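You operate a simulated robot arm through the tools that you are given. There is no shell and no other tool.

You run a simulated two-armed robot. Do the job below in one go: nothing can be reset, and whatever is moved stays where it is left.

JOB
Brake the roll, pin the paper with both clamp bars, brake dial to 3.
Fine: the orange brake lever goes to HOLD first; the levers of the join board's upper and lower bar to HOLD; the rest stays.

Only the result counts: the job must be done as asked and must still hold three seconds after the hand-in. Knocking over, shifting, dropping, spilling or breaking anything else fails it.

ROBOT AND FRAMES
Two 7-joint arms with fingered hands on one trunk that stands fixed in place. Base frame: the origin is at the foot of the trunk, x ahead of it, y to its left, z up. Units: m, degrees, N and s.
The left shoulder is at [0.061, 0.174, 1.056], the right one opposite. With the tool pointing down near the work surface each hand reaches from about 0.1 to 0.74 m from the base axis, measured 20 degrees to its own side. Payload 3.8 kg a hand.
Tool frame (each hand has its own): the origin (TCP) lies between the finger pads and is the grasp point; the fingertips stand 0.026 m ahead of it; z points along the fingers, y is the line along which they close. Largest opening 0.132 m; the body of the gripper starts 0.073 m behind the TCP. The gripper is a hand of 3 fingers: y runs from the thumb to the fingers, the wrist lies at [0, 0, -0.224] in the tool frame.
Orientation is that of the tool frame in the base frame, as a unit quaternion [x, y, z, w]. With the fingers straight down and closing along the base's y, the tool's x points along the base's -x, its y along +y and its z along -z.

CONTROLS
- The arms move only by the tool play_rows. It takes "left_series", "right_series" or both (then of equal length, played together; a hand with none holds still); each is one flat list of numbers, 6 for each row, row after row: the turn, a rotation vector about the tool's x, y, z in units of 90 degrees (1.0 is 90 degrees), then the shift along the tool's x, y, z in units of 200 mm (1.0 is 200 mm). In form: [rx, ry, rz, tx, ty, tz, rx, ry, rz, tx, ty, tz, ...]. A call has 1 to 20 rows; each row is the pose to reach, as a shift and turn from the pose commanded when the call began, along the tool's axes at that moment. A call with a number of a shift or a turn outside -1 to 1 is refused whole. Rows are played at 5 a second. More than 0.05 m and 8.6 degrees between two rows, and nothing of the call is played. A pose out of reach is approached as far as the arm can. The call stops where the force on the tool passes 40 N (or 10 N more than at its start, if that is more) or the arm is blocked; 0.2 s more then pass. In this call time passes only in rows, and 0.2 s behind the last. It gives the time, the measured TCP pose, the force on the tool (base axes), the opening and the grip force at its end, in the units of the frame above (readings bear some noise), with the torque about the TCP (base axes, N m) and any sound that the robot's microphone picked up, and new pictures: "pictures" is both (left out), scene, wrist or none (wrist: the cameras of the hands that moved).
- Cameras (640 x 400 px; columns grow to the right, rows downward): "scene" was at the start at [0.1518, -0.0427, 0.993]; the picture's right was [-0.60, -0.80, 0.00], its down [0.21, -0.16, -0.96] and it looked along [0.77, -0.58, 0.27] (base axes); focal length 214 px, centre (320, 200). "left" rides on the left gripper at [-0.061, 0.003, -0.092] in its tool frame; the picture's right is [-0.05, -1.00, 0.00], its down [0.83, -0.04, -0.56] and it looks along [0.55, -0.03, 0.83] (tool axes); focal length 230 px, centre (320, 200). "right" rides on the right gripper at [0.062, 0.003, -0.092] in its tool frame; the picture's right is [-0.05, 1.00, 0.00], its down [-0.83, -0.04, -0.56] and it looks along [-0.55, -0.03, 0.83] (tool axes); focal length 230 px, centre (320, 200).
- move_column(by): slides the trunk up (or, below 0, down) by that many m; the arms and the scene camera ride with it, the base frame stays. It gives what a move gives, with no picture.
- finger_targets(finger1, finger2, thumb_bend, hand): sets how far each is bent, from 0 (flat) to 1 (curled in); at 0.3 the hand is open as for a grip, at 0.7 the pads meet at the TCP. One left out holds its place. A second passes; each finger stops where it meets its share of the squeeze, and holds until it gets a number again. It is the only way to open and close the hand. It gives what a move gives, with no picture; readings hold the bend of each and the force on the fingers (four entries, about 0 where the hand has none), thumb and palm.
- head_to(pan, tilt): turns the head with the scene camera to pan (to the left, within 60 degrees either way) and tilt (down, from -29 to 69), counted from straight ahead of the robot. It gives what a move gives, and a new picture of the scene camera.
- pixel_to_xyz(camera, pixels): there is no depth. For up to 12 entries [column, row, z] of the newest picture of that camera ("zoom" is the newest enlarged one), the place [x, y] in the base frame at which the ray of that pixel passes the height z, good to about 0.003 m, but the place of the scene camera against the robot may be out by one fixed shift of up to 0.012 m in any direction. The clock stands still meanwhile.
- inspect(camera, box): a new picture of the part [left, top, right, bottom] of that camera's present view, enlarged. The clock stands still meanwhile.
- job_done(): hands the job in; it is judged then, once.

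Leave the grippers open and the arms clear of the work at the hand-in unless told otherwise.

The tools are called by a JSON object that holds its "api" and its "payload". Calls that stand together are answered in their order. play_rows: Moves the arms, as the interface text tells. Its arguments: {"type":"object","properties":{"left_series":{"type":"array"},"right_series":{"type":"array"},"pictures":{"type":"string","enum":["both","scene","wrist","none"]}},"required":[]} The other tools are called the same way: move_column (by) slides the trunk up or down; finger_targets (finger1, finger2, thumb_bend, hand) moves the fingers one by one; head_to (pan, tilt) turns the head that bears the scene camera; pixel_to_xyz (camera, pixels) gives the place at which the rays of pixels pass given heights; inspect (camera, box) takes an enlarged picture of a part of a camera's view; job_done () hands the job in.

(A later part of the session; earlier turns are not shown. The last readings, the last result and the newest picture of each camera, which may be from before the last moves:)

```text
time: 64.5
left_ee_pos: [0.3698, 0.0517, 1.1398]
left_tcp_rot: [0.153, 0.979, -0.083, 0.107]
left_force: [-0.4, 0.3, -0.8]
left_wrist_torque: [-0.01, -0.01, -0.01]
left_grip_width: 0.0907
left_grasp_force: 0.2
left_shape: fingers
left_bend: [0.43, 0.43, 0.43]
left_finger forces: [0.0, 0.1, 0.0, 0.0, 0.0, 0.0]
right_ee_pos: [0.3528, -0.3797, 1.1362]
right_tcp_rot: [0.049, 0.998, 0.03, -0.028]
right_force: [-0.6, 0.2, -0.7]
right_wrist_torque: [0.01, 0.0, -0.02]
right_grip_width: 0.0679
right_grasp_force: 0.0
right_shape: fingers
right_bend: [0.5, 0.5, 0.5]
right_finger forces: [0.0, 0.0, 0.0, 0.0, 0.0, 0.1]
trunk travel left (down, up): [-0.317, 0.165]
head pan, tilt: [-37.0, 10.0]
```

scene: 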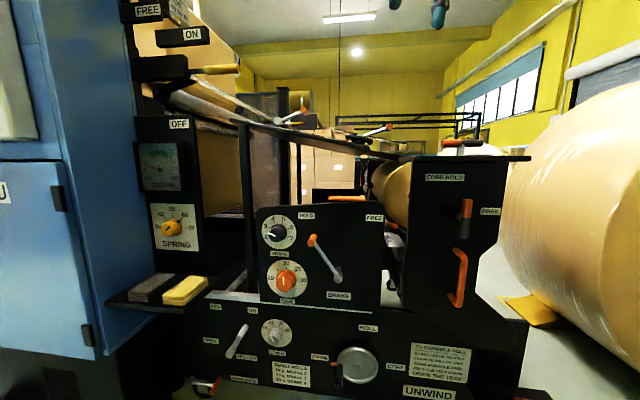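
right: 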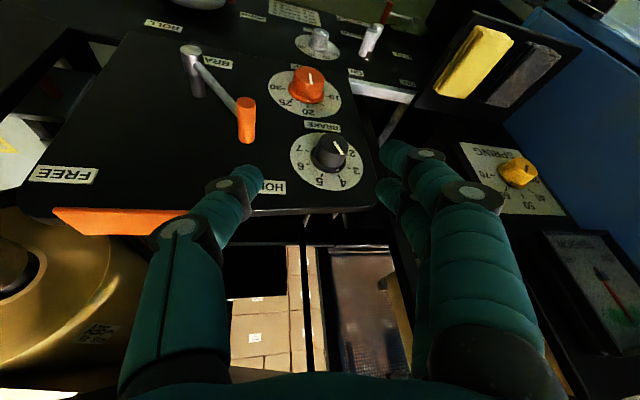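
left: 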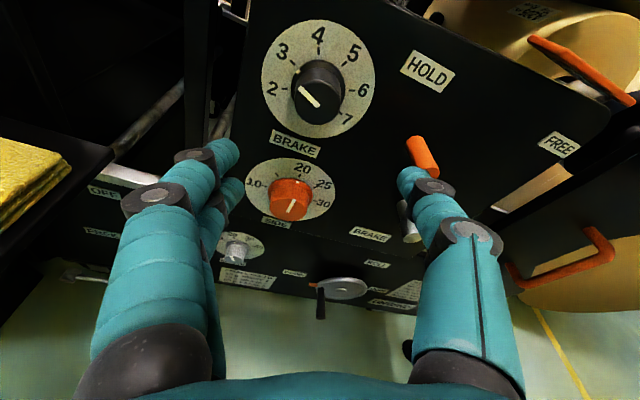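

Shoulders are now at about 1.006 m. Next is the join board's lower lever with the right hand. I first yaw and move it to in front of the board's lower end, with fingers still down.

{"api": "play_rows", "payload": {"right_series": [0, 0, 0.073, -0.064, -0.048, 0.057, 0, 0, 0.147, -0.129, -0.096, 0.114, 0, 0, 0.22, -0.193, -0.144, 0.171, 0, 0, 0.293, -0.257, -0.191, 0.228, 0, 0, 0.367, -0.322, -0.239, 0.285, 0, 0, 0.44, -0.386, -0.287, 0.342], "pictures": "both"}}

```text
time: 65.9
left_ee_pos: [0.3705, 0.0514, 1.1407]
left_tcp_rot: [0.152, 0.979, -0.083, 0.107]
left_force: [-0.4, 0.1, -0.5]
left_wrist_torque: [0.01, 0.01, 0.01]
left_grip_width: 0.0911
left_grasp_force: 0.1
left_shape: fingers
left_bend: [0.43, 0.43, 0.43]
left_finger forces: [0.0, 0.1, 0.0, 0.0, 0.0, 0.0]
right_ee_pos: [0.4205, -0.4406, 1.0586]
right_tcp_rot: [0.386, 0.922, 0.019, -0.037]
right_force: [-0.7, 0.1, 0.3]
right_wrist_torque: [-0.02, 0.02, -0.01]
right_grip_width: 0.0679
right_grasp_force: 0.0
right_shape: fingers
right_bend: [0.5, 0.5, 0.5]
right_finger forces: [0.0, 0.0, 0.0, 0.0, 0.0, 0.1]
trunk travel left (down, up): [-0.317, 0.165]
head pan, tilt: [-37.0, 10.0]
```

scene: 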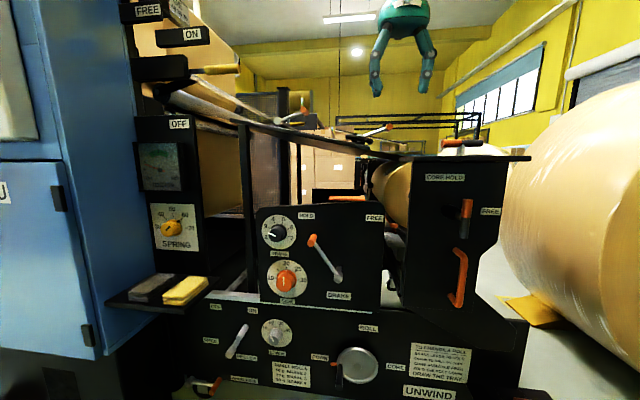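
right: 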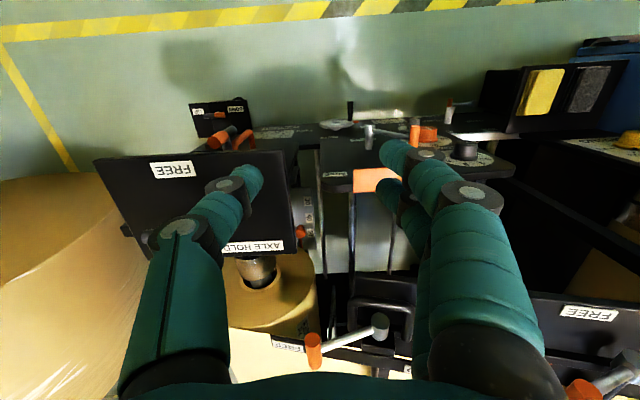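

Reached. The lower lever is visible at right (313,350)–(380,325). I pitch the hand up toward it in stages, moving slightly forward.

{"api": "play_rows", "payload": {"right_series": [0, -0.083, 0, -0.069, 0, -0.013, 0, -0.167, 0, -0.137, 0, -0.026, 0, -0.25, 0, -0.206, 0, -0.039, 0, -0.333, 0, -0.275, 0, -0.052], "pictures": "wrist"}}

```text
time: 66.9
left_ee_pos: [0.3696, 0.0524, 1.141]
left_tcp_rot: [0.152, 0.979, -0.083, 0.108]
left_force: [-0.1, -0.1, 0.2]
left_wrist_torque: [-0.03, 0.0, 0.01]
left_grip_width: 0.0907
left_grasp_force: 0.1
left_shape: fingers
left_bend: [0.43, 0.43, 0.43]
left_finger forces: [0.0, 0.0, 0.0, 0.1, 0.0, 0.0]
right_ee_pos: [0.4578, -0.4789, 1.0643]
right_tcp_rot: [0.376, 0.901, -0.08, 0.203]
right_force: [0.0, -0.6, 0.1]
right_wrist_torque: [0.0, -0.01, 0.03]
right_grip_width: 0.068
right_grasp_force: 0.1
right_shape: fingers
right_bend: [0.5, 0.5, 0.5]
right_finger forces: [0.0, 0.0, 0.1, 0.1, 0.1, 0.0]
trunk travel left (down, up): [-0.317, 0.165]
head pan, tilt: [-37.0, 10.0]
```

right: 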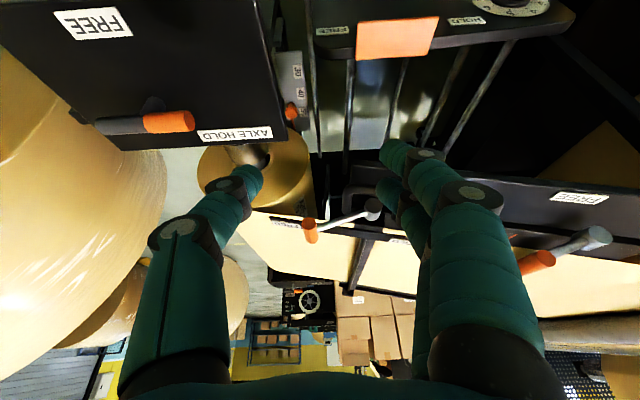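

{"api": "play_rows", "payload": {"right_series": [0, -0.083, 0, -0.069, 0, 0.024, 0, -0.167, 0, -0.138, 0, 0.048, 0, -0.25, 0, -0.207, 0, 0.072, 0, -0.333, 0, -0.276, 0, 0.096], "pictures": "both"}}

```text
time: 67.9
left_ee_pos: [0.3706, 0.0465, 1.1418]
left_tcp_rot: [0.153, 0.979, -0.081, 0.107]
left_force: [1.2, -0.6, -0.7]
left_wrist_torque: [0.08, 0.02, -0.04]
left_grip_width: 0.0908
left_grasp_force: 0.0
left_shape: fingers
left_bend: [0.43, 0.43, 0.43]
left_finger forces: [0.1, 0.0, 0.1, 0.1, 0.0, 0.1]
right_ee_pos: [0.5006, -0.5244, 1.0681]
right_tcp_rot: [0.344, 0.817, -0.175, 0.428]
right_force: [0.7, -0.2, 0.2]
right_wrist_torque: [-0.01, -0.03, 0.02]
right_grip_width: 0.0678
right_grasp_force: 0.0
right_shape: fingers
right_bend: [0.5, 0.5, 0.5]
right_finger forces: [0.1, 0.0, 0.1, 0.1, 0.1, 0.1]
trunk travel left (down, up): [-0.317, 0.165]
head pan, tilt: [-37.0, 10.0]
```

scene: 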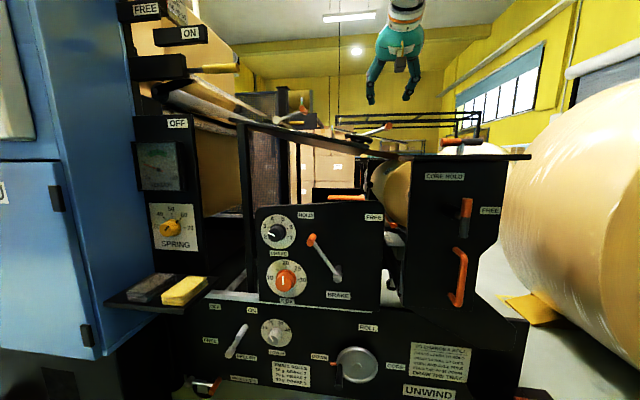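
right: 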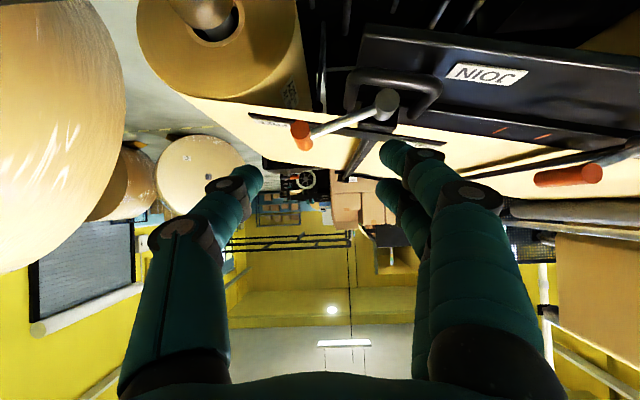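

The pitch worked, but the left hand was nudged a few millimetres, so the arms are close to each other. I move the left arm further out to the left before continuing.

{"api": "play_rows", "payload": {"left_series": [0, 0, -0.04, 0.073, 0.141, -0.036, 0, 0, -0.08, 0.146, 0.282, -0.072, 0, 0, -0.12, 0.219, 0.423, -0.108, 0, 0, -0.16, 0.292, 0.564, -0.144, 0, 0, -0.2, 0.365, 0.705, -0.18], "pictures": "none"}}

```text
time: 69.1
left_ee_pos: [0.3398, 0.2131, 1.1394]
left_tcp_rot: [-0.003, 0.991, -0.099, 0.094]
left_force: [0.7, -0.2, -0.8]
left_wrist_torque: [-0.02, -0.01, -0.01]
left_grip_width: 0.0911
left_grasp_force: 0.0
left_shape: fingers
left_bend: [0.43, 0.43, 0.43]
left_finger forces: [0.1, 0.1, 0.1, 0.0, 0.0, 0.0]
right_ee_pos: [0.5012, -0.5198, 1.0709]
right_tcp_rot: [0.343, 0.818, -0.176, 0.428]
right_force: [-0.4, 0.6, 0.9]
right_wrist_torque: [0.05, 0.02, -0.01]
right_grip_width: 0.0681
right_grasp_force: 0.1
right_shape: fingers
right_bend: [0.5, 0.5, 0.5]
right_finger forces: [0.0, 0.0, 0.0, 0.0, 0.1, 0.1]
trunk travel left (down, up): [-0.317, 0.165]
head pan, tilt: [-37.0, 10.0]
```

Left arm is clear now. I look closely at the lower lever and its plate from the right wrist camera.

{"api": "play_rows", "payload": {"right_series": [0, 0, 0, 0, 0, 0], "pictures": "wrist"}}

{"api": "inspect", "payload": {"camera": "right", "box": [220, 60, 480, 220]}}

{"api": "inspect", "payload": {"camera": "scene", "box": [330, 100, 520, 200]}}

```text
time: 69.5
left_ee_pos: [0.3395, 0.2119, 1.1399]
left_tcp_rot: [-0.003, 0.991, -0.098, 0.094]
left_force: [0.7, 0.8, 0.3]
left_wrist_torque: [0.03, 0.03, 0.0]
left_grip_width: 0.0909
left_grasp_force: 0.1
left_shape: fingers
left_bend: [0.43, 0.43, 0.43]
left_finger forces: [0.0, 0.0, 0.0, 0.0, 0.0, 0.1]
right_ee_pos: [0.5003, -0.5206, 1.0706]
right_tcp_rot: [0.344, 0.816, -0.177, 0.429]
right_force: [0.5, -0.2, -0.7]
right_wrist_torque: [0.0, 0.0, 0.0]
right_grip_width: 0.0678
right_grasp_force: 0.0
right_shape: fingers
right_bend: [0.5, 0.5, 0.5]
right_finger forces: [0.0, 0.0, 0.0, 0.0, 0.0, 0.1]
trunk travel left (down, up): [-0.317, 0.165]
head pan, tilt: [-37.0, 10.0]
```

right: 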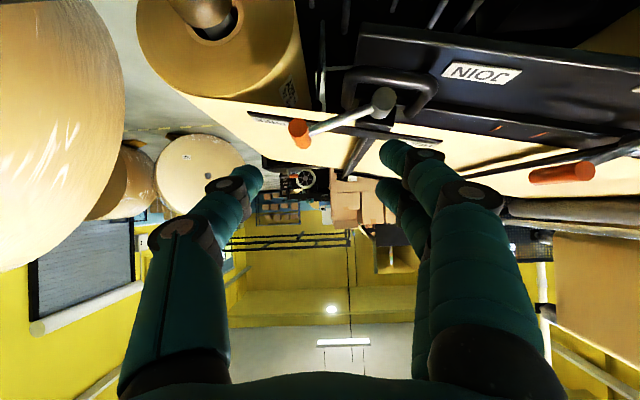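

```text
2.46 times, centred on (350, 140) of right
```

zoom: 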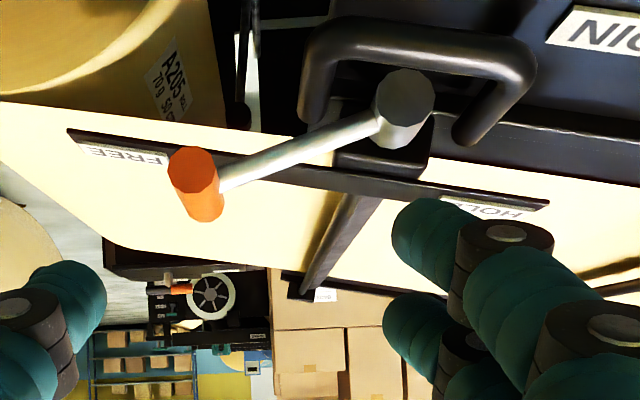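

```text
3.37 times, centred on (425, 150) of scene
```

zoom: 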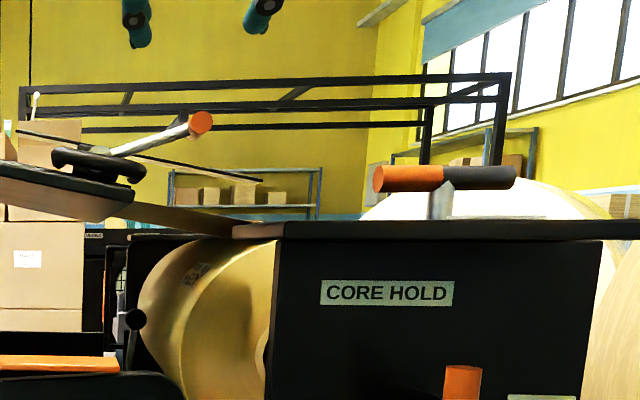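

I check the lever's knob and hub positions with this view.

{"api": "pixel_to_xyz", "payload": {"camera": "right", "pixels": [[298, 127, 0.99], [298, 127, 1.005], [298, 127, 1.02], [384.6, 97.3, 0.97], [384.6, 97.3, 0.98], [384.6, 97.3, 0.99], [588, 171, 1.05], [588, 171, 1.06]]}}

{"api": "pixel_to_xyz", "payload": {"camera": "scene", "pixels": [[389.5, 141.8, 1.0], [389.5, 141.8, 1.02], [356, 151, 0.98]]}}

```text
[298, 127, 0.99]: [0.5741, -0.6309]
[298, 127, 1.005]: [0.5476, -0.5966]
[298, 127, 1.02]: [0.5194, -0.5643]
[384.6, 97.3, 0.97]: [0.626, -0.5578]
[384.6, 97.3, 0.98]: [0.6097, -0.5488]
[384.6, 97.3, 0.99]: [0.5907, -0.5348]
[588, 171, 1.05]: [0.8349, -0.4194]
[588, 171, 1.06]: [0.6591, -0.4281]
```

```text
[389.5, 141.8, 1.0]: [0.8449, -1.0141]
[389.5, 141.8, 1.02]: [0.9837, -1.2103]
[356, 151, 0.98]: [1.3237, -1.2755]
```

Measurements agree: lower hub at s=-0.048, z=0.977; knob at s=0.034, z=1.004 (18°, arm 0.087 m). The FREE/HOLD plate lies well behind. I'll push with the thumb from below-right, so I open the two fingers, keep the thumb at 0.5 and move to the pre-contact pose.

{"api": "finger_targets", "payload": {"hand": "right", "finger1": 0.3, "finger2": 0.3, "thumb_bend": 0.5}}

{"api": "play_rows", "payload": {"right_series": [-0.008, -0.04, 0.054, 0.032, -0.012, 0.081, -0.016, -0.08, 0.107, 0.064, -0.024, 0.163, -0.024, -0.12, 0.161, 0.095, -0.036, 0.244, -0.0317, -0.1604, 0.2146, 0.127, -0.048, 0.325], "pictures": "both"}}

{"api": "inspect", "payload": {"camera": "right", "box": [200, 60, 460, 220]}}

{"api": "inspect", "payload": {"camera": "scene", "box": [330, 90, 480, 190]}}

```text
time: 70.5
left_ee_pos: [0.3392, 0.2119, 1.1398]
left_tcp_rot: [-0.003, 0.991, -0.098, 0.093]
left_force: [0.1, 0.7, -0.3]
left_wrist_torque: [0.03, -0.05, 0.01]
left_grip_width: 0.0909
left_grasp_force: 0.0
left_shape: fingers
left_bend: [0.43, 0.43, 0.43]
left_finger forces: [0.0, 0.1, 0.0, 0.0, 0.0, 0.0]
right_ee_pos: [0.5006, -0.5219, 1.0718]
right_tcp_rot: [0.343, 0.817, -0.176, 0.429]
right_force: [-0.3, -0.1, 0.1]
right_wrist_torque: [0.01, -0.01, 0.03]
right_grip_width: 0.1009
right_grasp_force: 0.2
right_shape: fingers
right_bend: [0.3, 0.3, 0.5]
right_finger forces: [0.1, 0.1, 0.0, 0.1, 0.0, 0.2]
trunk travel left (down, up): [-0.317, 0.165]
head pan, tilt: [-37.0, 10.0]
```

```text
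time: 71.5
left_ee_pos: [0.3389, 0.2095, 1.1402]
left_tcp_rot: [-0.002, 0.991, -0.098, 0.094]
left_force: [-0.3, -0.4, 0.8]
left_wrist_torque: [0.07, -0.01, -0.02]
left_grip_width: 0.0909
left_grasp_force: 0.1
left_shape: fingers
left_bend: [0.43, 0.43, 0.43]
left_finger forces: [0.0, 0.0, 0.0, 0.1, 0.0, 0.1]
right_ee_pos: [0.4743, -0.6098, 1.0348]
right_tcp_rot: [0.433, 0.699, -0.126, 0.555]
right_force: [0.3, 0.5, 4.7]
right_wrist_torque: [0.25, 0.29, -0.09]
right_grip_width: 0.1012
right_grasp_force: 0.0
right_shape: fingers
right_bend: [0.3, 0.3, 0.5]
right_finger forces: [0.0, 0.1, 0.1, 0.1, 0.0, 0.0]
right hand out of reach, approached as far as the arm can: row 1, 2, 3, 4
trunk travel left (down, up): [-0.317, 0.165]
head pan, tilt: [-37.0, 10.0]
```

scene: 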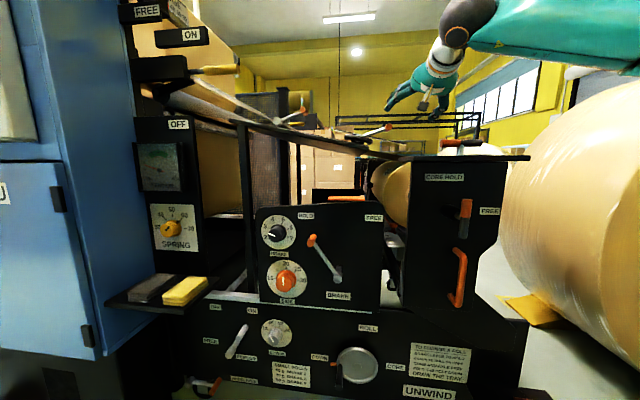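
right: 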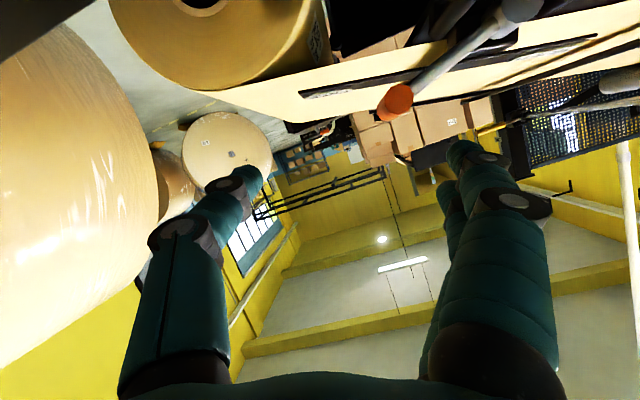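

```text
2.46 times, centred on (330, 140) of right
```

zoom: 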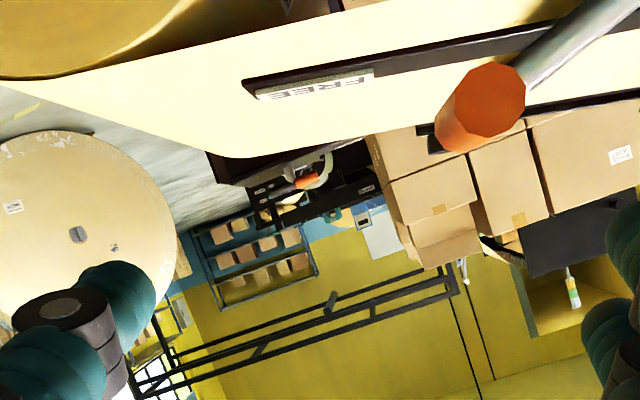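

```text
4.00 times, centred on (405, 140) of scene
```

zoom: 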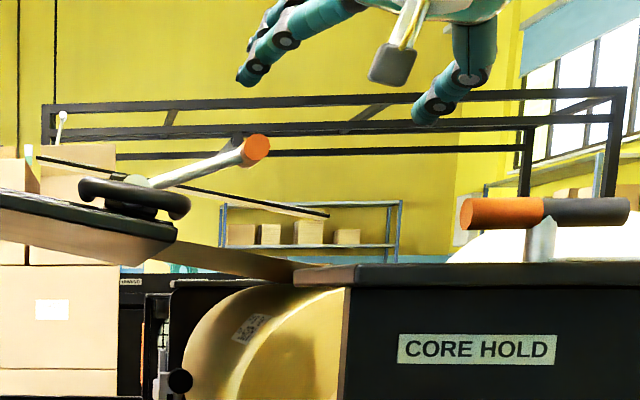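

The hand ended 7 cm too far right (arm folded too tightly for this yaw) with a light 4.7 N contact somewhere. I lift slightly and turn the hand's yaw left to about az -20°, which suits this arm better.

{"api": "play_rows", "payload": {"right_series": [-0.059, 0.02, -0.023, -0.016, 0.067, -0.027, -0.118, 0.041, -0.047, -0.032, 0.135, -0.053, -0.177, 0.061, -0.07, -0.047, 0.202, -0.08, -0.236, 0.081, -0.094, -0.063, 0.269, -0.106], "pictures": "both"}}

```text
time: 72.5
left_ee_pos: [0.3399, 0.2111, 1.1407]
left_tcp_rot: [-0.003, 0.991, -0.099, 0.093]
left_force: [-0.9, -0.6, 0.5]
left_wrist_torque: [0.0, 0.04, 0.03]
left_grip_width: 0.0908
left_grasp_force: 0.0
left_shape: fingers
left_bend: [0.43, 0.43, 0.43]
left_finger forces: [0.0, 0.0, 0.0, 0.1, 0.1, 0.1]
right_ee_pos: [0.5022, -0.5667, 1.0774]
right_tcp_rot: [0.283, 0.767, -0.006, 0.575]
right_force: [-0.1, 0.2, 0.2]
right_wrist_torque: [-0.02, -0.05, 0.02]
right_grip_width: 0.1013
right_grasp_force: 0.0
right_shape: fingers
right_bend: [0.3, 0.3, 0.5]
right_finger forces: [0.1, 0.0, 0.0, 0.0, 0.1, 0.0]
trunk travel left (down, up): [-0.317, 0.165]
head pan, tilt: [-37.0, 10.0]
```

scene: 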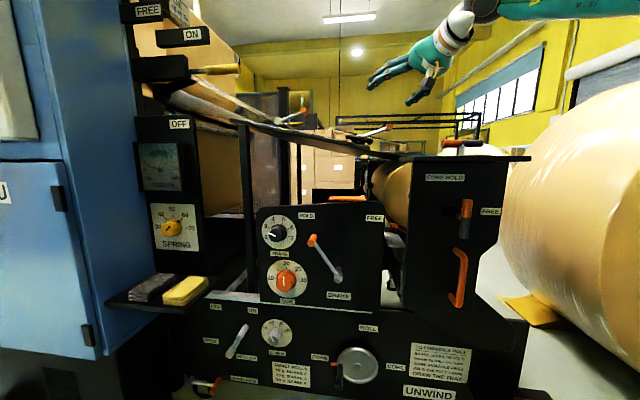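
right: 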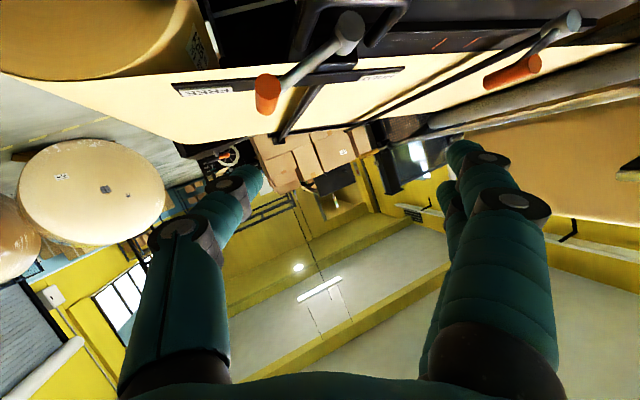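

Reached with no force, and both levers with FREE and HOLD labels are in view. I now move to below-right of the lower knob and then in alongside it.

{"api": "play_rows", "payload": {"right_series": [0, 0, 0, 0.09, -0.02, 0.05, 0, 0, 0, 0.18, -0.04, 0.1, 0, 0, 0, 0.27, -0.06, 0.15], "pictures": "both"}}

{"api": "inspect", "payload": {"camera": "right", "box": [180, 20, 440, 230]}}

{"api": "inspect", "payload": {"camera": "scene", "box": [340, 80, 480, 170]}}

```text
time: 73.3
left_ee_pos: [0.3396, 0.2108, 1.1405]
left_tcp_rot: [-0.003, 0.991, -0.098, 0.094]
left_force: [0.5, -0.4, 0.0]
left_wrist_torque: [0.01, -0.01, -0.02]
left_grip_width: 0.0908
left_grasp_force: 0.0
left_shape: fingers
left_bend: [0.43, 0.43, 0.43]
left_finger forces: [0.1, 0.0, 0.0, 0.1, 0.1, 0.0]
right_ee_pos: [0.5127, -0.5647, 1.0153]
right_tcp_rot: [0.284, 0.767, -0.006, 0.575]
right_force: [0.1, -1.1, -0.9]
right_wrist_torque: [0.0, 0.04, 0.03]
right_grip_width: 0.1013
right_grasp_force: 0.0
right_shape: fingers
right_bend: [0.3, 0.3, 0.5]
right_finger forces: [0.0, 0.1, 0.1, 0.0, 0.0, 0.0]
trunk travel left (down, up): [-0.317, 0.165]
head pan, tilt: [-37.0, 10.0]
```

scene: 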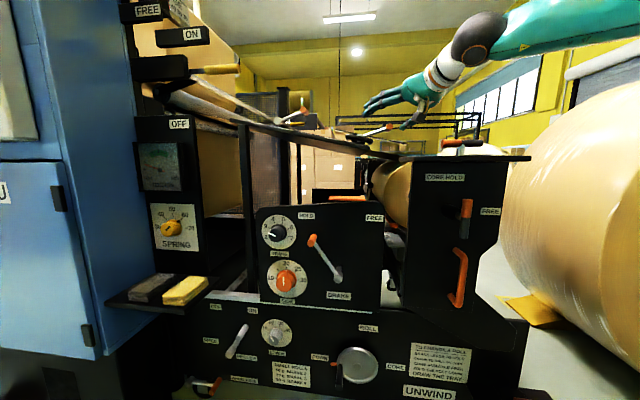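
right: 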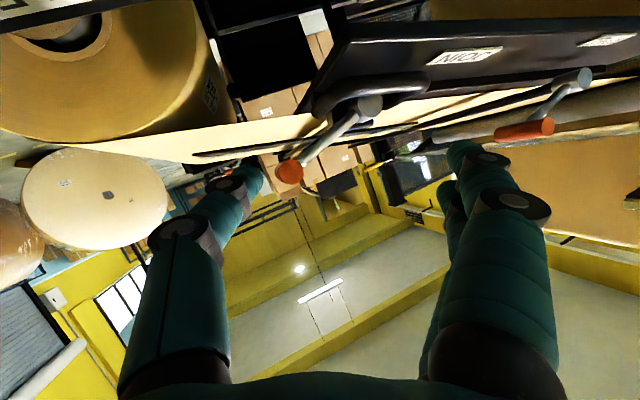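

```text
1.90 times, centred on (310, 125) of right
```

zoom: 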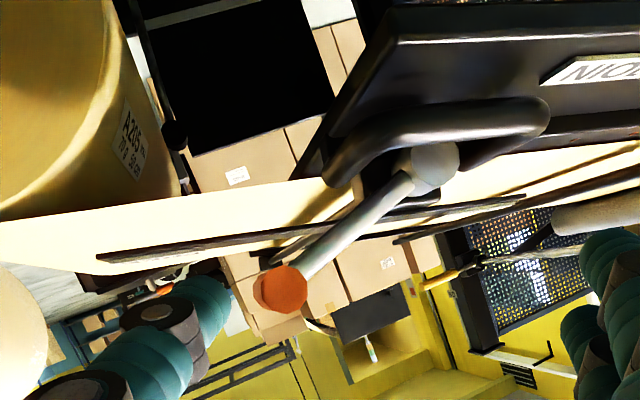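

```text
4.44 times, centred on (410, 125) of scene
```

zoom: 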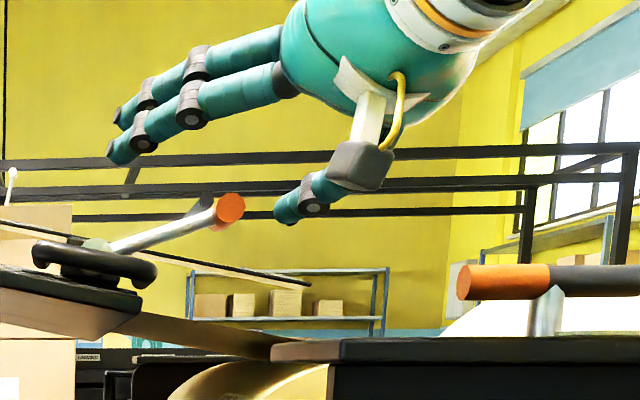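

The thumb tip sits just right of the lower knob (scene zoom (285,215) against the knob at (230,208)). I advance 4 cm so that the thumb lies alongside the knob.

{"api": "play_rows", "payload": {"right_series": [0, 0, 0, -0.044, -0.029, 0.088, 0, 0, 0, -0.0875, -0.058, 0.176], "pictures": "both"}}

{"api": "inspect", "payload": {"camera": "scene", "box": [340, 80, 480, 170]}}

{"api": "inspect", "payload": {"camera": "right", "box": [180, 20, 440, 230]}}

```text
time: 73.9
left_ee_pos: [0.3395, 0.2115, 1.1385]
left_tcp_rot: [-0.004, 0.991, -0.098, 0.093]
left_force: [0.1, -0.8, -0.1]
left_wrist_torque: [0.02, -0.01, 0.0]
left_grip_width: 0.0909
left_grasp_force: 0.0
left_shape: fingers
left_bend: [0.43, 0.43, 0.43]
left_finger forces: [0.0, 0.0, 0.1, 0.0, 0.0, 0.0]
right_ee_pos: [0.5428, -0.5936, 1.0136]
right_tcp_rot: [0.284, 0.767, -0.006, 0.575]
right_force: [-0.3, 0.3, -0.2]
right_wrist_torque: [0.04, 0.02, -0.01]
right_grip_width: 0.1011
right_grasp_force: 0.1
right_shape: fingers
right_bend: [0.3, 0.3, 0.5]
right_finger forces: [0.0, 0.0, 0.0, 0.0, 0.0, 0.1]
trunk travel left (down, up): [-0.317, 0.165]
head pan, tilt: [-37.0, 10.0]
```

scene: 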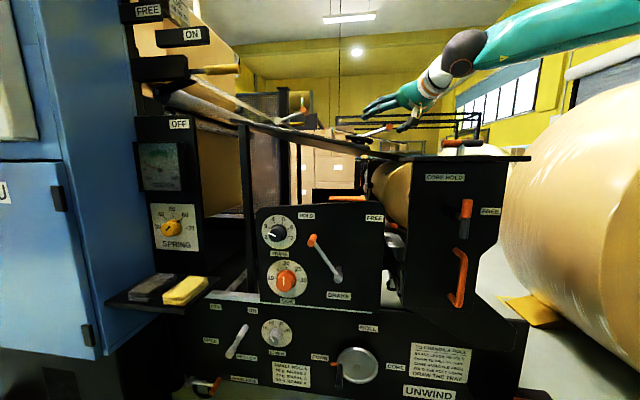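
right: 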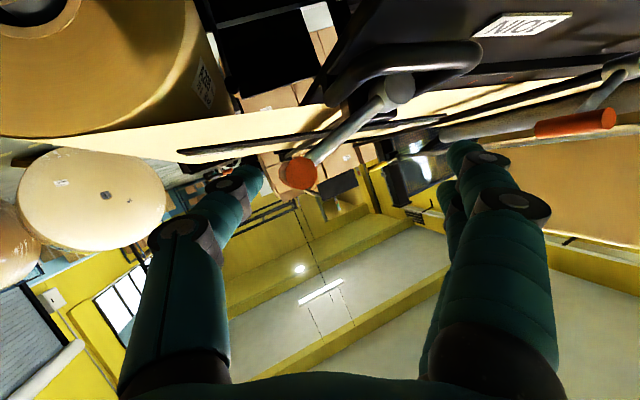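

```text
4.44 times, centred on (410, 125) of scene
```

zoom: 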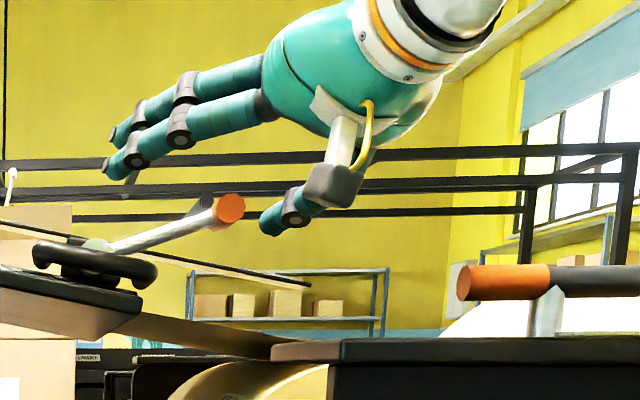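

```text
1.90 times, centred on (310, 125) of right
```

zoom: 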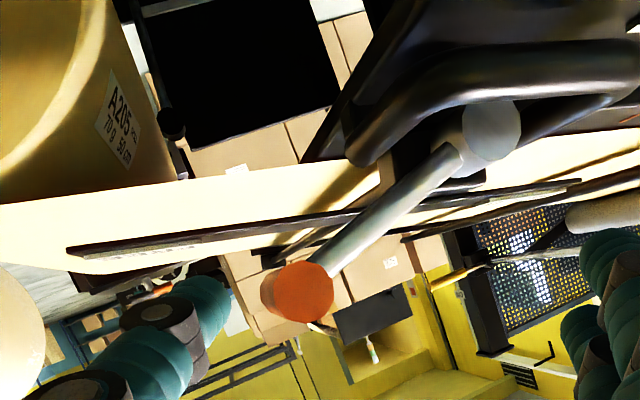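

The thumb tip is just below-right of the knob. I now follow the lever's arc up to about 60°.

{"api": "play_rows", "payload": {"right_series": [0, 0, 0, -0.008, 0.058, 0.015, 0, 0, 0, -0.074, 0.117, 0.001, 0, 0, 0, -0.141, 0.207, -0.002, 0, 0, 0, -0.187, 0.31, 0.009], "pictures": "scene"}}

{"api": "inspect", "payload": {"camera": "scene", "box": [320, 80, 460, 170]}}

```text
time: 74.9
left_ee_pos: [0.3401, 0.2115, 1.1387]
left_tcp_rot: [-0.003, 0.991, -0.099, 0.093]
left_force: [0.0, -0.2, 0.9]
left_wrist_torque: [-0.01, 0.0, 0.02]
left_grip_width: 0.0907
left_grasp_force: 0.1
left_shape: fingers
left_bend: [0.43, 0.43, 0.43]
left_finger forces: [0.1, 0.0, 0.0, 0.0, 0.0, 0.1]
right_ee_pos: [0.5789, -0.5586, 1.0677]
right_tcp_rot: [0.284, 0.767, -0.006, 0.575]
right_force: [-0.2, 0.7, -0.5]
right_wrist_torque: [0.0, -0.01, 0.03]
right_grip_width: 0.1017
right_grasp_force: 0.0
right_shape: fingers
right_bend: [0.3, 0.3, 0.5]
right_finger forces: [0.0, 0.0, 0.1, 0.2, 0.0, 0.1]
trunk travel left (down, up): [-0.317, 0.165]
head pan, tilt: [-37.0, 10.0]
```

scene: 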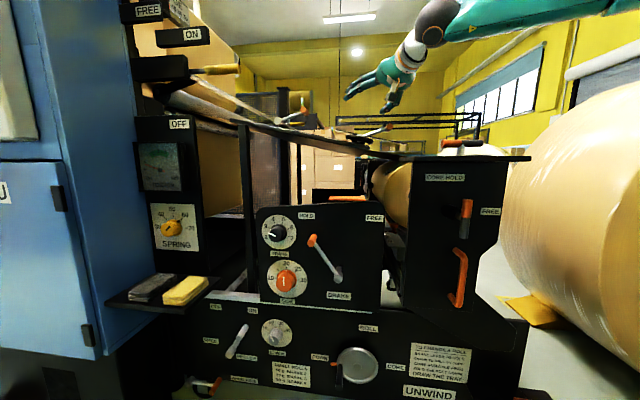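

```text
4.44 times, centred on (390, 125) of scene
```

zoom: 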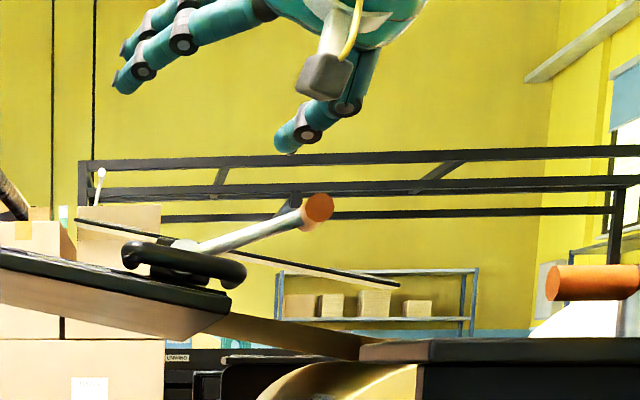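

The lever did not move: the thumb slid past the knob, which needs a push from more directly underneath at the start. I back off, roll the hand 42° so that the thumb points under the knob, and move back to its lower right.

{"api": "play_rows", "payload": {"right_series": [0, 0, 0.06, 0.054, 0.035, -0.107, 0, 0, 0.12, 0.107, 0.07, -0.214, 0, 0, 0.207, 0.126, -0.004, -0.213, 0, 0, 0.293, 0.145, -0.078, -0.212, 0, 0, 0.38, 0.165, -0.151, -0.211, 0, 0, 0.467, 0.184, -0.225, -0.21], "pictures": "both"}}

{"api": "inspect", "payload": {"camera": "scene", "box": [340, 80, 480, 170]}}

```text
time: 76.3
left_ee_pos: [0.3405, 0.2112, 1.1397]
left_tcp_rot: [-0.003, 0.991, -0.099, 0.093]
left_force: [-1.2, -0.2, 0.3]
left_wrist_torque: [-0.01, -0.02, 0.02]
left_grip_width: 0.0906
left_grasp_force: 0.0
left_shape: fingers
left_bend: [0.43, 0.43, 0.43]
left_finger forces: [0.1, 0.0, 0.0, 0.1, 0.0, 0.0]
right_ee_pos: [0.4775, -0.6304, 1.044]
right_tcp_rot: [0.527, 0.628, 0.205, 0.535]
right_force: [0.7, -0.4, -0.6]
right_wrist_torque: [0.02, 0.02, 0.04]
right_grip_width: 0.101
right_grasp_force: 0.0
right_shape: fingers
right_bend: [0.3, 0.3, 0.5]
right_finger forces: [0.1, 0.1, 0.0, 0.0, 0.0, 0.0]
right hand out of reach, approached as far as the arm can: row 2, 3, 4, 5, 6
trunk travel left (down, up): [-0.317, 0.165]
head pan, tilt: [-37.0, 10.0]
```

scene: 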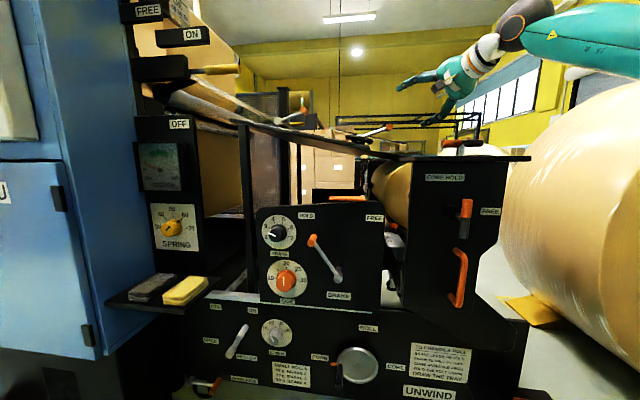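
right: 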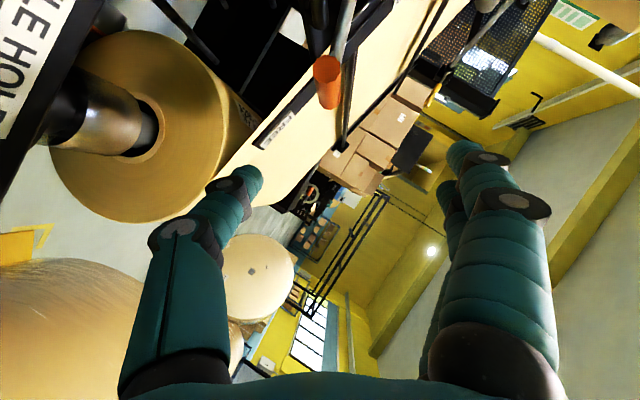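

```text
4.44 times, centred on (410, 125) of scene
```

zoom: 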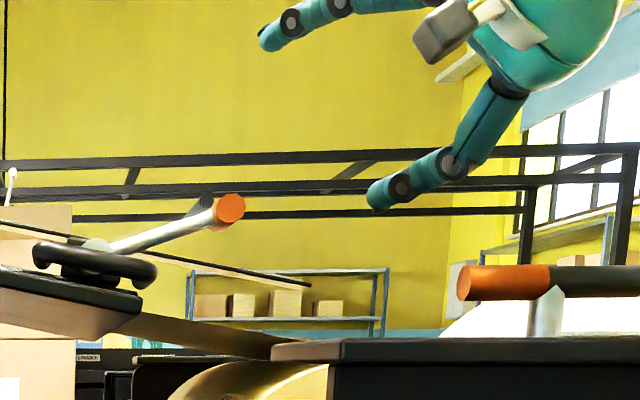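

The roll is reached; the hand sits about 7 cm right of the target since a closer position folds the arm too much. The contact point itself is farther out, so I go there directly from the right, staying below the knob.

{"api": "play_rows", "payload": {"right_series": [0, 0, 0, 0.057, 0.026, 0.085, 0, 0, 0, 0.114, 0.052, 0.169, 0, 0, 0, 0.171, 0.077, 0.254, 0, 0, 0, 0.228, 0.103, 0.338], "pictures": "both"}}

{"api": "inspect", "payload": {"camera": "scene", "box": [340, 80, 480, 170]}}

{"api": "inspect", "payload": {"camera": "right", "box": [180, 20, 440, 230]}}

```text
time: 77.3
left_ee_pos: [0.3405, 0.2109, 1.14]
left_tcp_rot: [-0.003, 0.991, -0.098, 0.094]
left_force: [0.4, -0.1, 0.1]
left_wrist_torque: [0.04, 0.02, -0.02]
left_grip_width: 0.0909
left_grasp_force: 0.0
left_shape: fingers
left_bend: [0.43, 0.43, 0.43]
left_finger forces: [0.0, 0.0, 0.0, 0.0, 0.0, 0.0]
right_ee_pos: [0.5139, -0.6639, 1.0332]
right_tcp_rot: [0.534, 0.621, 0.204, 0.536]
right_force: [-0.4, 0.4, -0.6]
right_wrist_torque: [-0.02, 0.02, -0.01]
right_grip_width: 0.1012
right_grasp_force: 0.1
right_shape: fingers
right_bend: [0.3, 0.3, 0.5]
right_finger forces: [0.1, 0.1, 0.0, 0.0, 0.0, 0.0]
right hand out of reach, approached as far as the arm can: row 1, 2, 3, 4
trunk travel left (down, up): [-0.317, 0.165]
head pan, tilt: [-37.0, 10.0]
```

scene: 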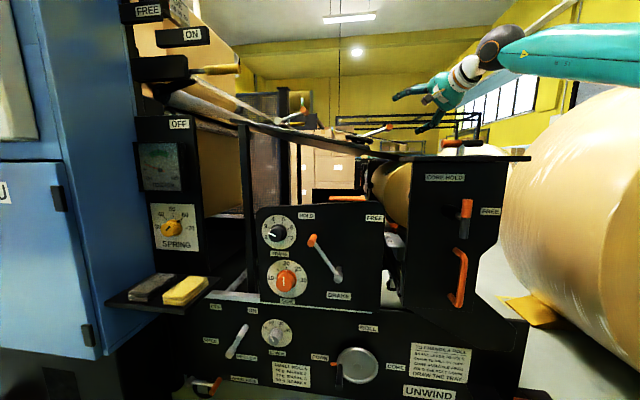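
right: 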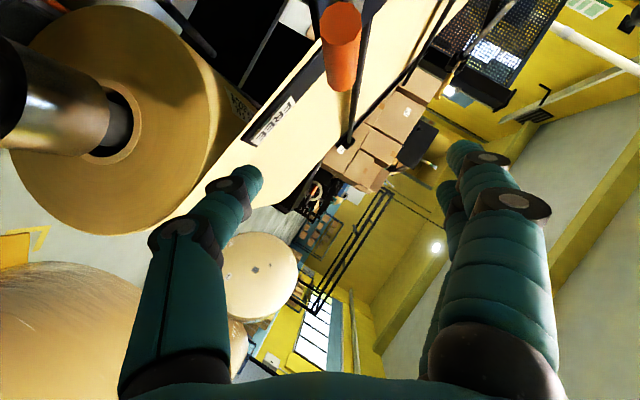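

```text
4.44 times, centred on (410, 125) of scene
```

zoom: 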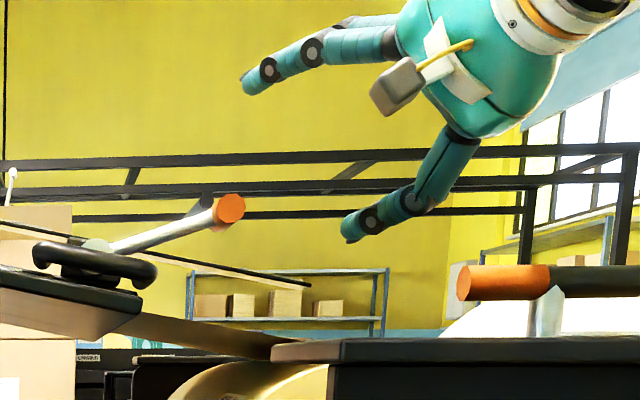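

```text
1.90 times, centred on (310, 125) of right
```

zoom: 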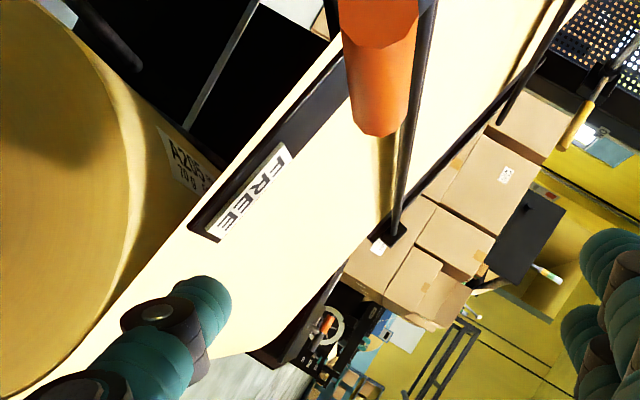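

With this roll the arm cannot move further left. Better idea: with the earlier 18° roll, slip the thumb under the lever's shaft, inside the knob, and lift it like a hook. I back out and roll back first.

{"api": "play_rows", "payload": {"right_series": [0, 0, 0, 0.053, -0.006, -0.085, 0, 0, -0.07, 0.107, -0.012, -0.169, 0, 0, -0.15, 0.153, 0.051, -0.188, 0, 0, -0.23, 0.199, 0.113, -0.207, 0, 0, -0.31, 0.244, 0.176, -0.227, 0, 0, -0.39, 0.29, 0.238, -0.246, 0, 0, -0.467, 0.336, 0.301, -0.265], "pictures": "both"}}

```text
time: 78.9
left_ee_pos: [0.3395, 0.2135, 1.1397]
left_tcp_rot: [-0.002, 0.991, -0.099, 0.094]
left_force: [-0.3, 0.3, 0.3]
left_wrist_torque: [0.03, 0.02, -0.01]
left_grip_width: 0.091
left_grasp_force: 0.0
left_shape: fingers
left_bend: [0.43, 0.43, 0.43]
left_finger forces: [0.1, 0.0, 0.0, 0.1, 0.0, 0.0]
right_ee_pos: [0.5034, -0.5679, 1.0676]
right_tcp_rot: [0.283, 0.768, -0.007, 0.575]
right_force: [-0.4, -0.7, -1.4]
right_wrist_torque: [0.02, -0.01, 0.01]
right_grip_width: 0.1009
right_grasp_force: 0.0
right_shape: fingers
right_bend: [0.3, 0.3, 0.5]
right_finger forces: [0.1, 0.1, 0.0, 0.1, 0.0, 0.0]
right hand out of reach, approached as far as the arm can: row 1
trunk travel left (down, up): [-0.317, 0.165]
head pan, tilt: [-37.0, 10.0]
```

scene: 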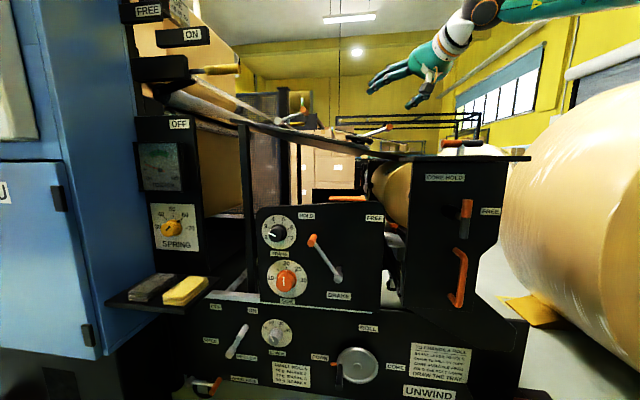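
right: 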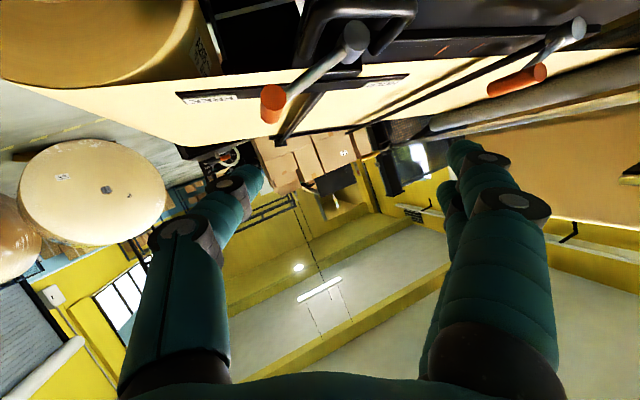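

Back at the good pose. I move the thumb to in front of the gap below the shaft, just left of the knob.

{"api": "play_rows", "payload": {"right_series": [0, 0, 0, 0.091, 0.034, 0.039, 0, 0, 0, 0.182, 0.068, 0.078, 0, 0, 0, 0.273, 0.102, 0.117], "pictures": "both"}}

{"api": "inspect", "payload": {"camera": "scene", "box": [340, 90, 440, 170]}}

{"api": "inspect", "payload": {"camera": "right", "box": [200, 20, 440, 220]}}

```text
time: 79.7
left_ee_pos: [0.3392, 0.2118, 1.1396]
left_tcp_rot: [-0.003, 0.991, -0.099, 0.093]
left_force: [0.1, 0.3, -0.7]
left_wrist_torque: [-0.01, 0.0, 0.0]
left_grip_width: 0.0909
left_grasp_force: 0.1
left_shape: fingers
left_bend: [0.43, 0.43, 0.43]
left_finger forces: [0.0, 0.1, 0.0, 0.0, 0.0, 0.1]
right_ee_pos: [0.5228, -0.5355, 1.0184]
right_tcp_rot: [0.284, 0.767, -0.006, 0.575]
right_force: [0.5, 0.0, -0.1]
right_wrist_torque: [0.0, -0.03, 0.03]
right_grip_width: 0.101
right_grasp_force: 0.0
right_shape: fingers
right_bend: [0.3, 0.3, 0.5]
right_finger forces: [0.0, 0.0, 0.1, 0.1, 0.0, 0.0]
trunk travel left (down, up): [-0.317, 0.165]
head pan, tilt: [-37.0, 10.0]
```

scene: 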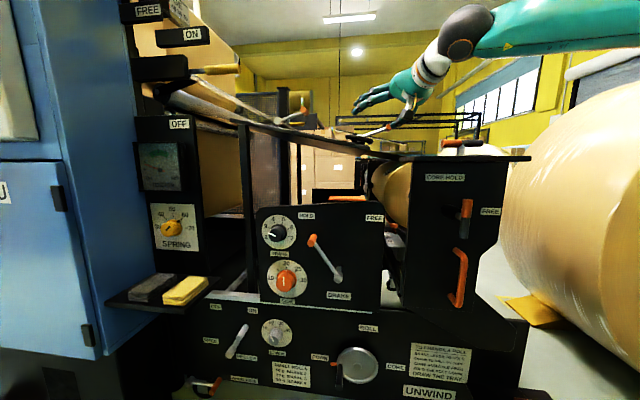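
right: 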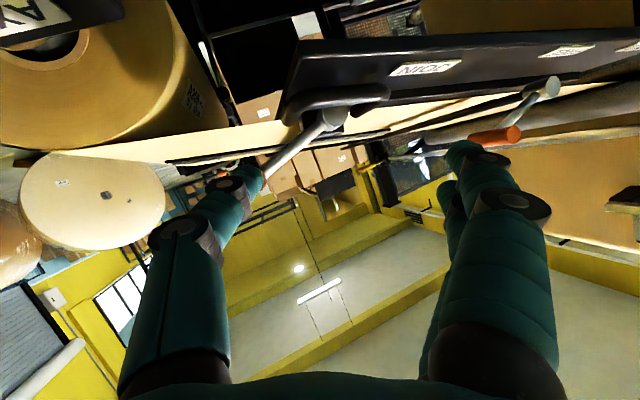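

```text
5.00 times, centred on (390, 130) of scene
```

zoom: 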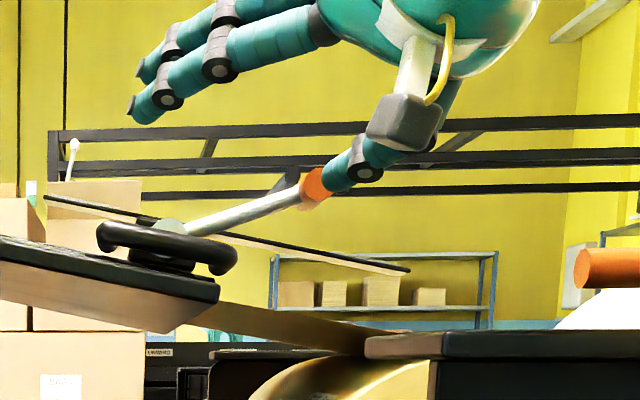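

```text
2.00 times, centred on (320, 120) of right
```

zoom: 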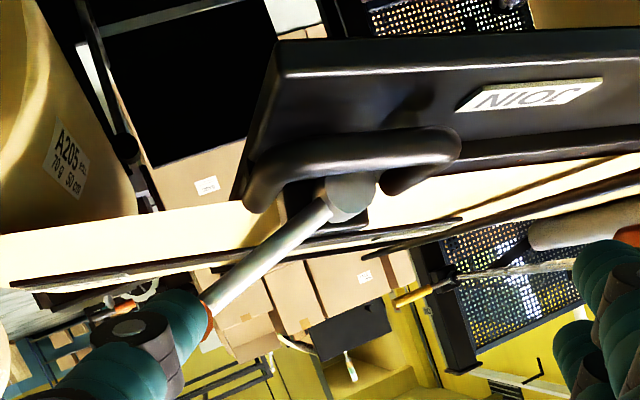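

The thumb tip is in front of the knob's lower-left. I insert it along its own axis in small steps.

{"api": "play_rows", "payload": {"right_series": [0, 0, 0, 0.01, 0.02, 0.09, 0, 0, 0, 0.02, 0.04, 0.18], "pictures": "wrist"}}

{"api": "inspect", "payload": {"camera": "scene", "box": [340, 90, 440, 170]}}

{"api": "inspect", "payload": {"camera": "right", "box": [200, 20, 440, 220]}}

```text
time: 80.3
left_ee_pos: [0.3394, 0.2111, 1.1399]
left_tcp_rot: [-0.003, 0.991, -0.098, 0.094]
left_force: [-0.4, -0.4, 0.1]
left_wrist_torque: [0.04, 0.02, 0.02]
left_grip_width: 0.0911
left_grasp_force: 0.0
left_shape: fingers
left_bend: [0.43, 0.43, 0.43]
left_finger forces: [0.1, 0.0, 0.0, 0.1, 0.1, 0.0]
right_ee_pos: [0.5587, -0.5383, 1.0049]
right_tcp_rot: [0.284, 0.767, -0.006, 0.575]
right_force: [-0.4, 0.3, -0.3]
right_wrist_torque: [-0.02, 0.02, -0.01]
right_grip_width: 0.101
right_grasp_force: 0.0
right_shape: fingers
right_bend: [0.3, 0.3, 0.5]
right_finger forces: [0.0, 0.0, 0.0, 0.0, 0.1, 0.1]
trunk travel left (down, up): [-0.317, 0.165]
head pan, tilt: [-37.0, 10.0]
```

right: 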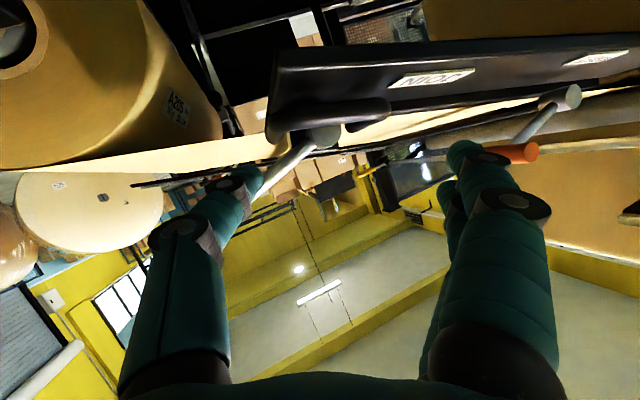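

```text
5.00 times, centred on (390, 130) of scene
```

zoom: 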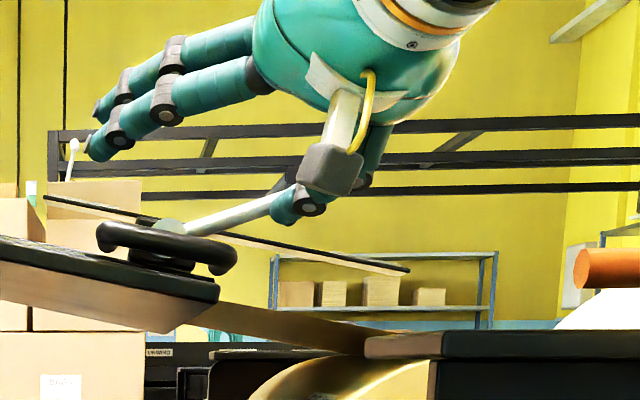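

```text
2.00 times, centred on (320, 120) of right
```

zoom: 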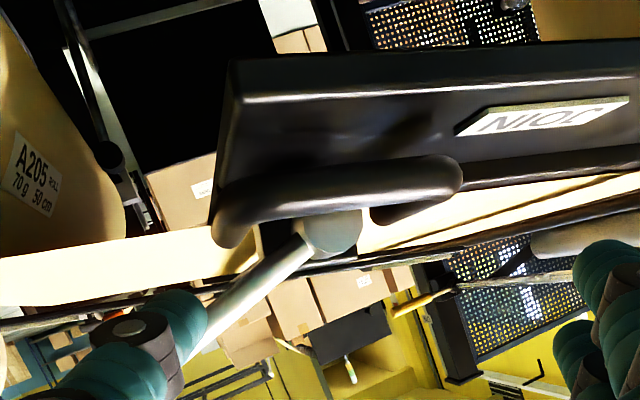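

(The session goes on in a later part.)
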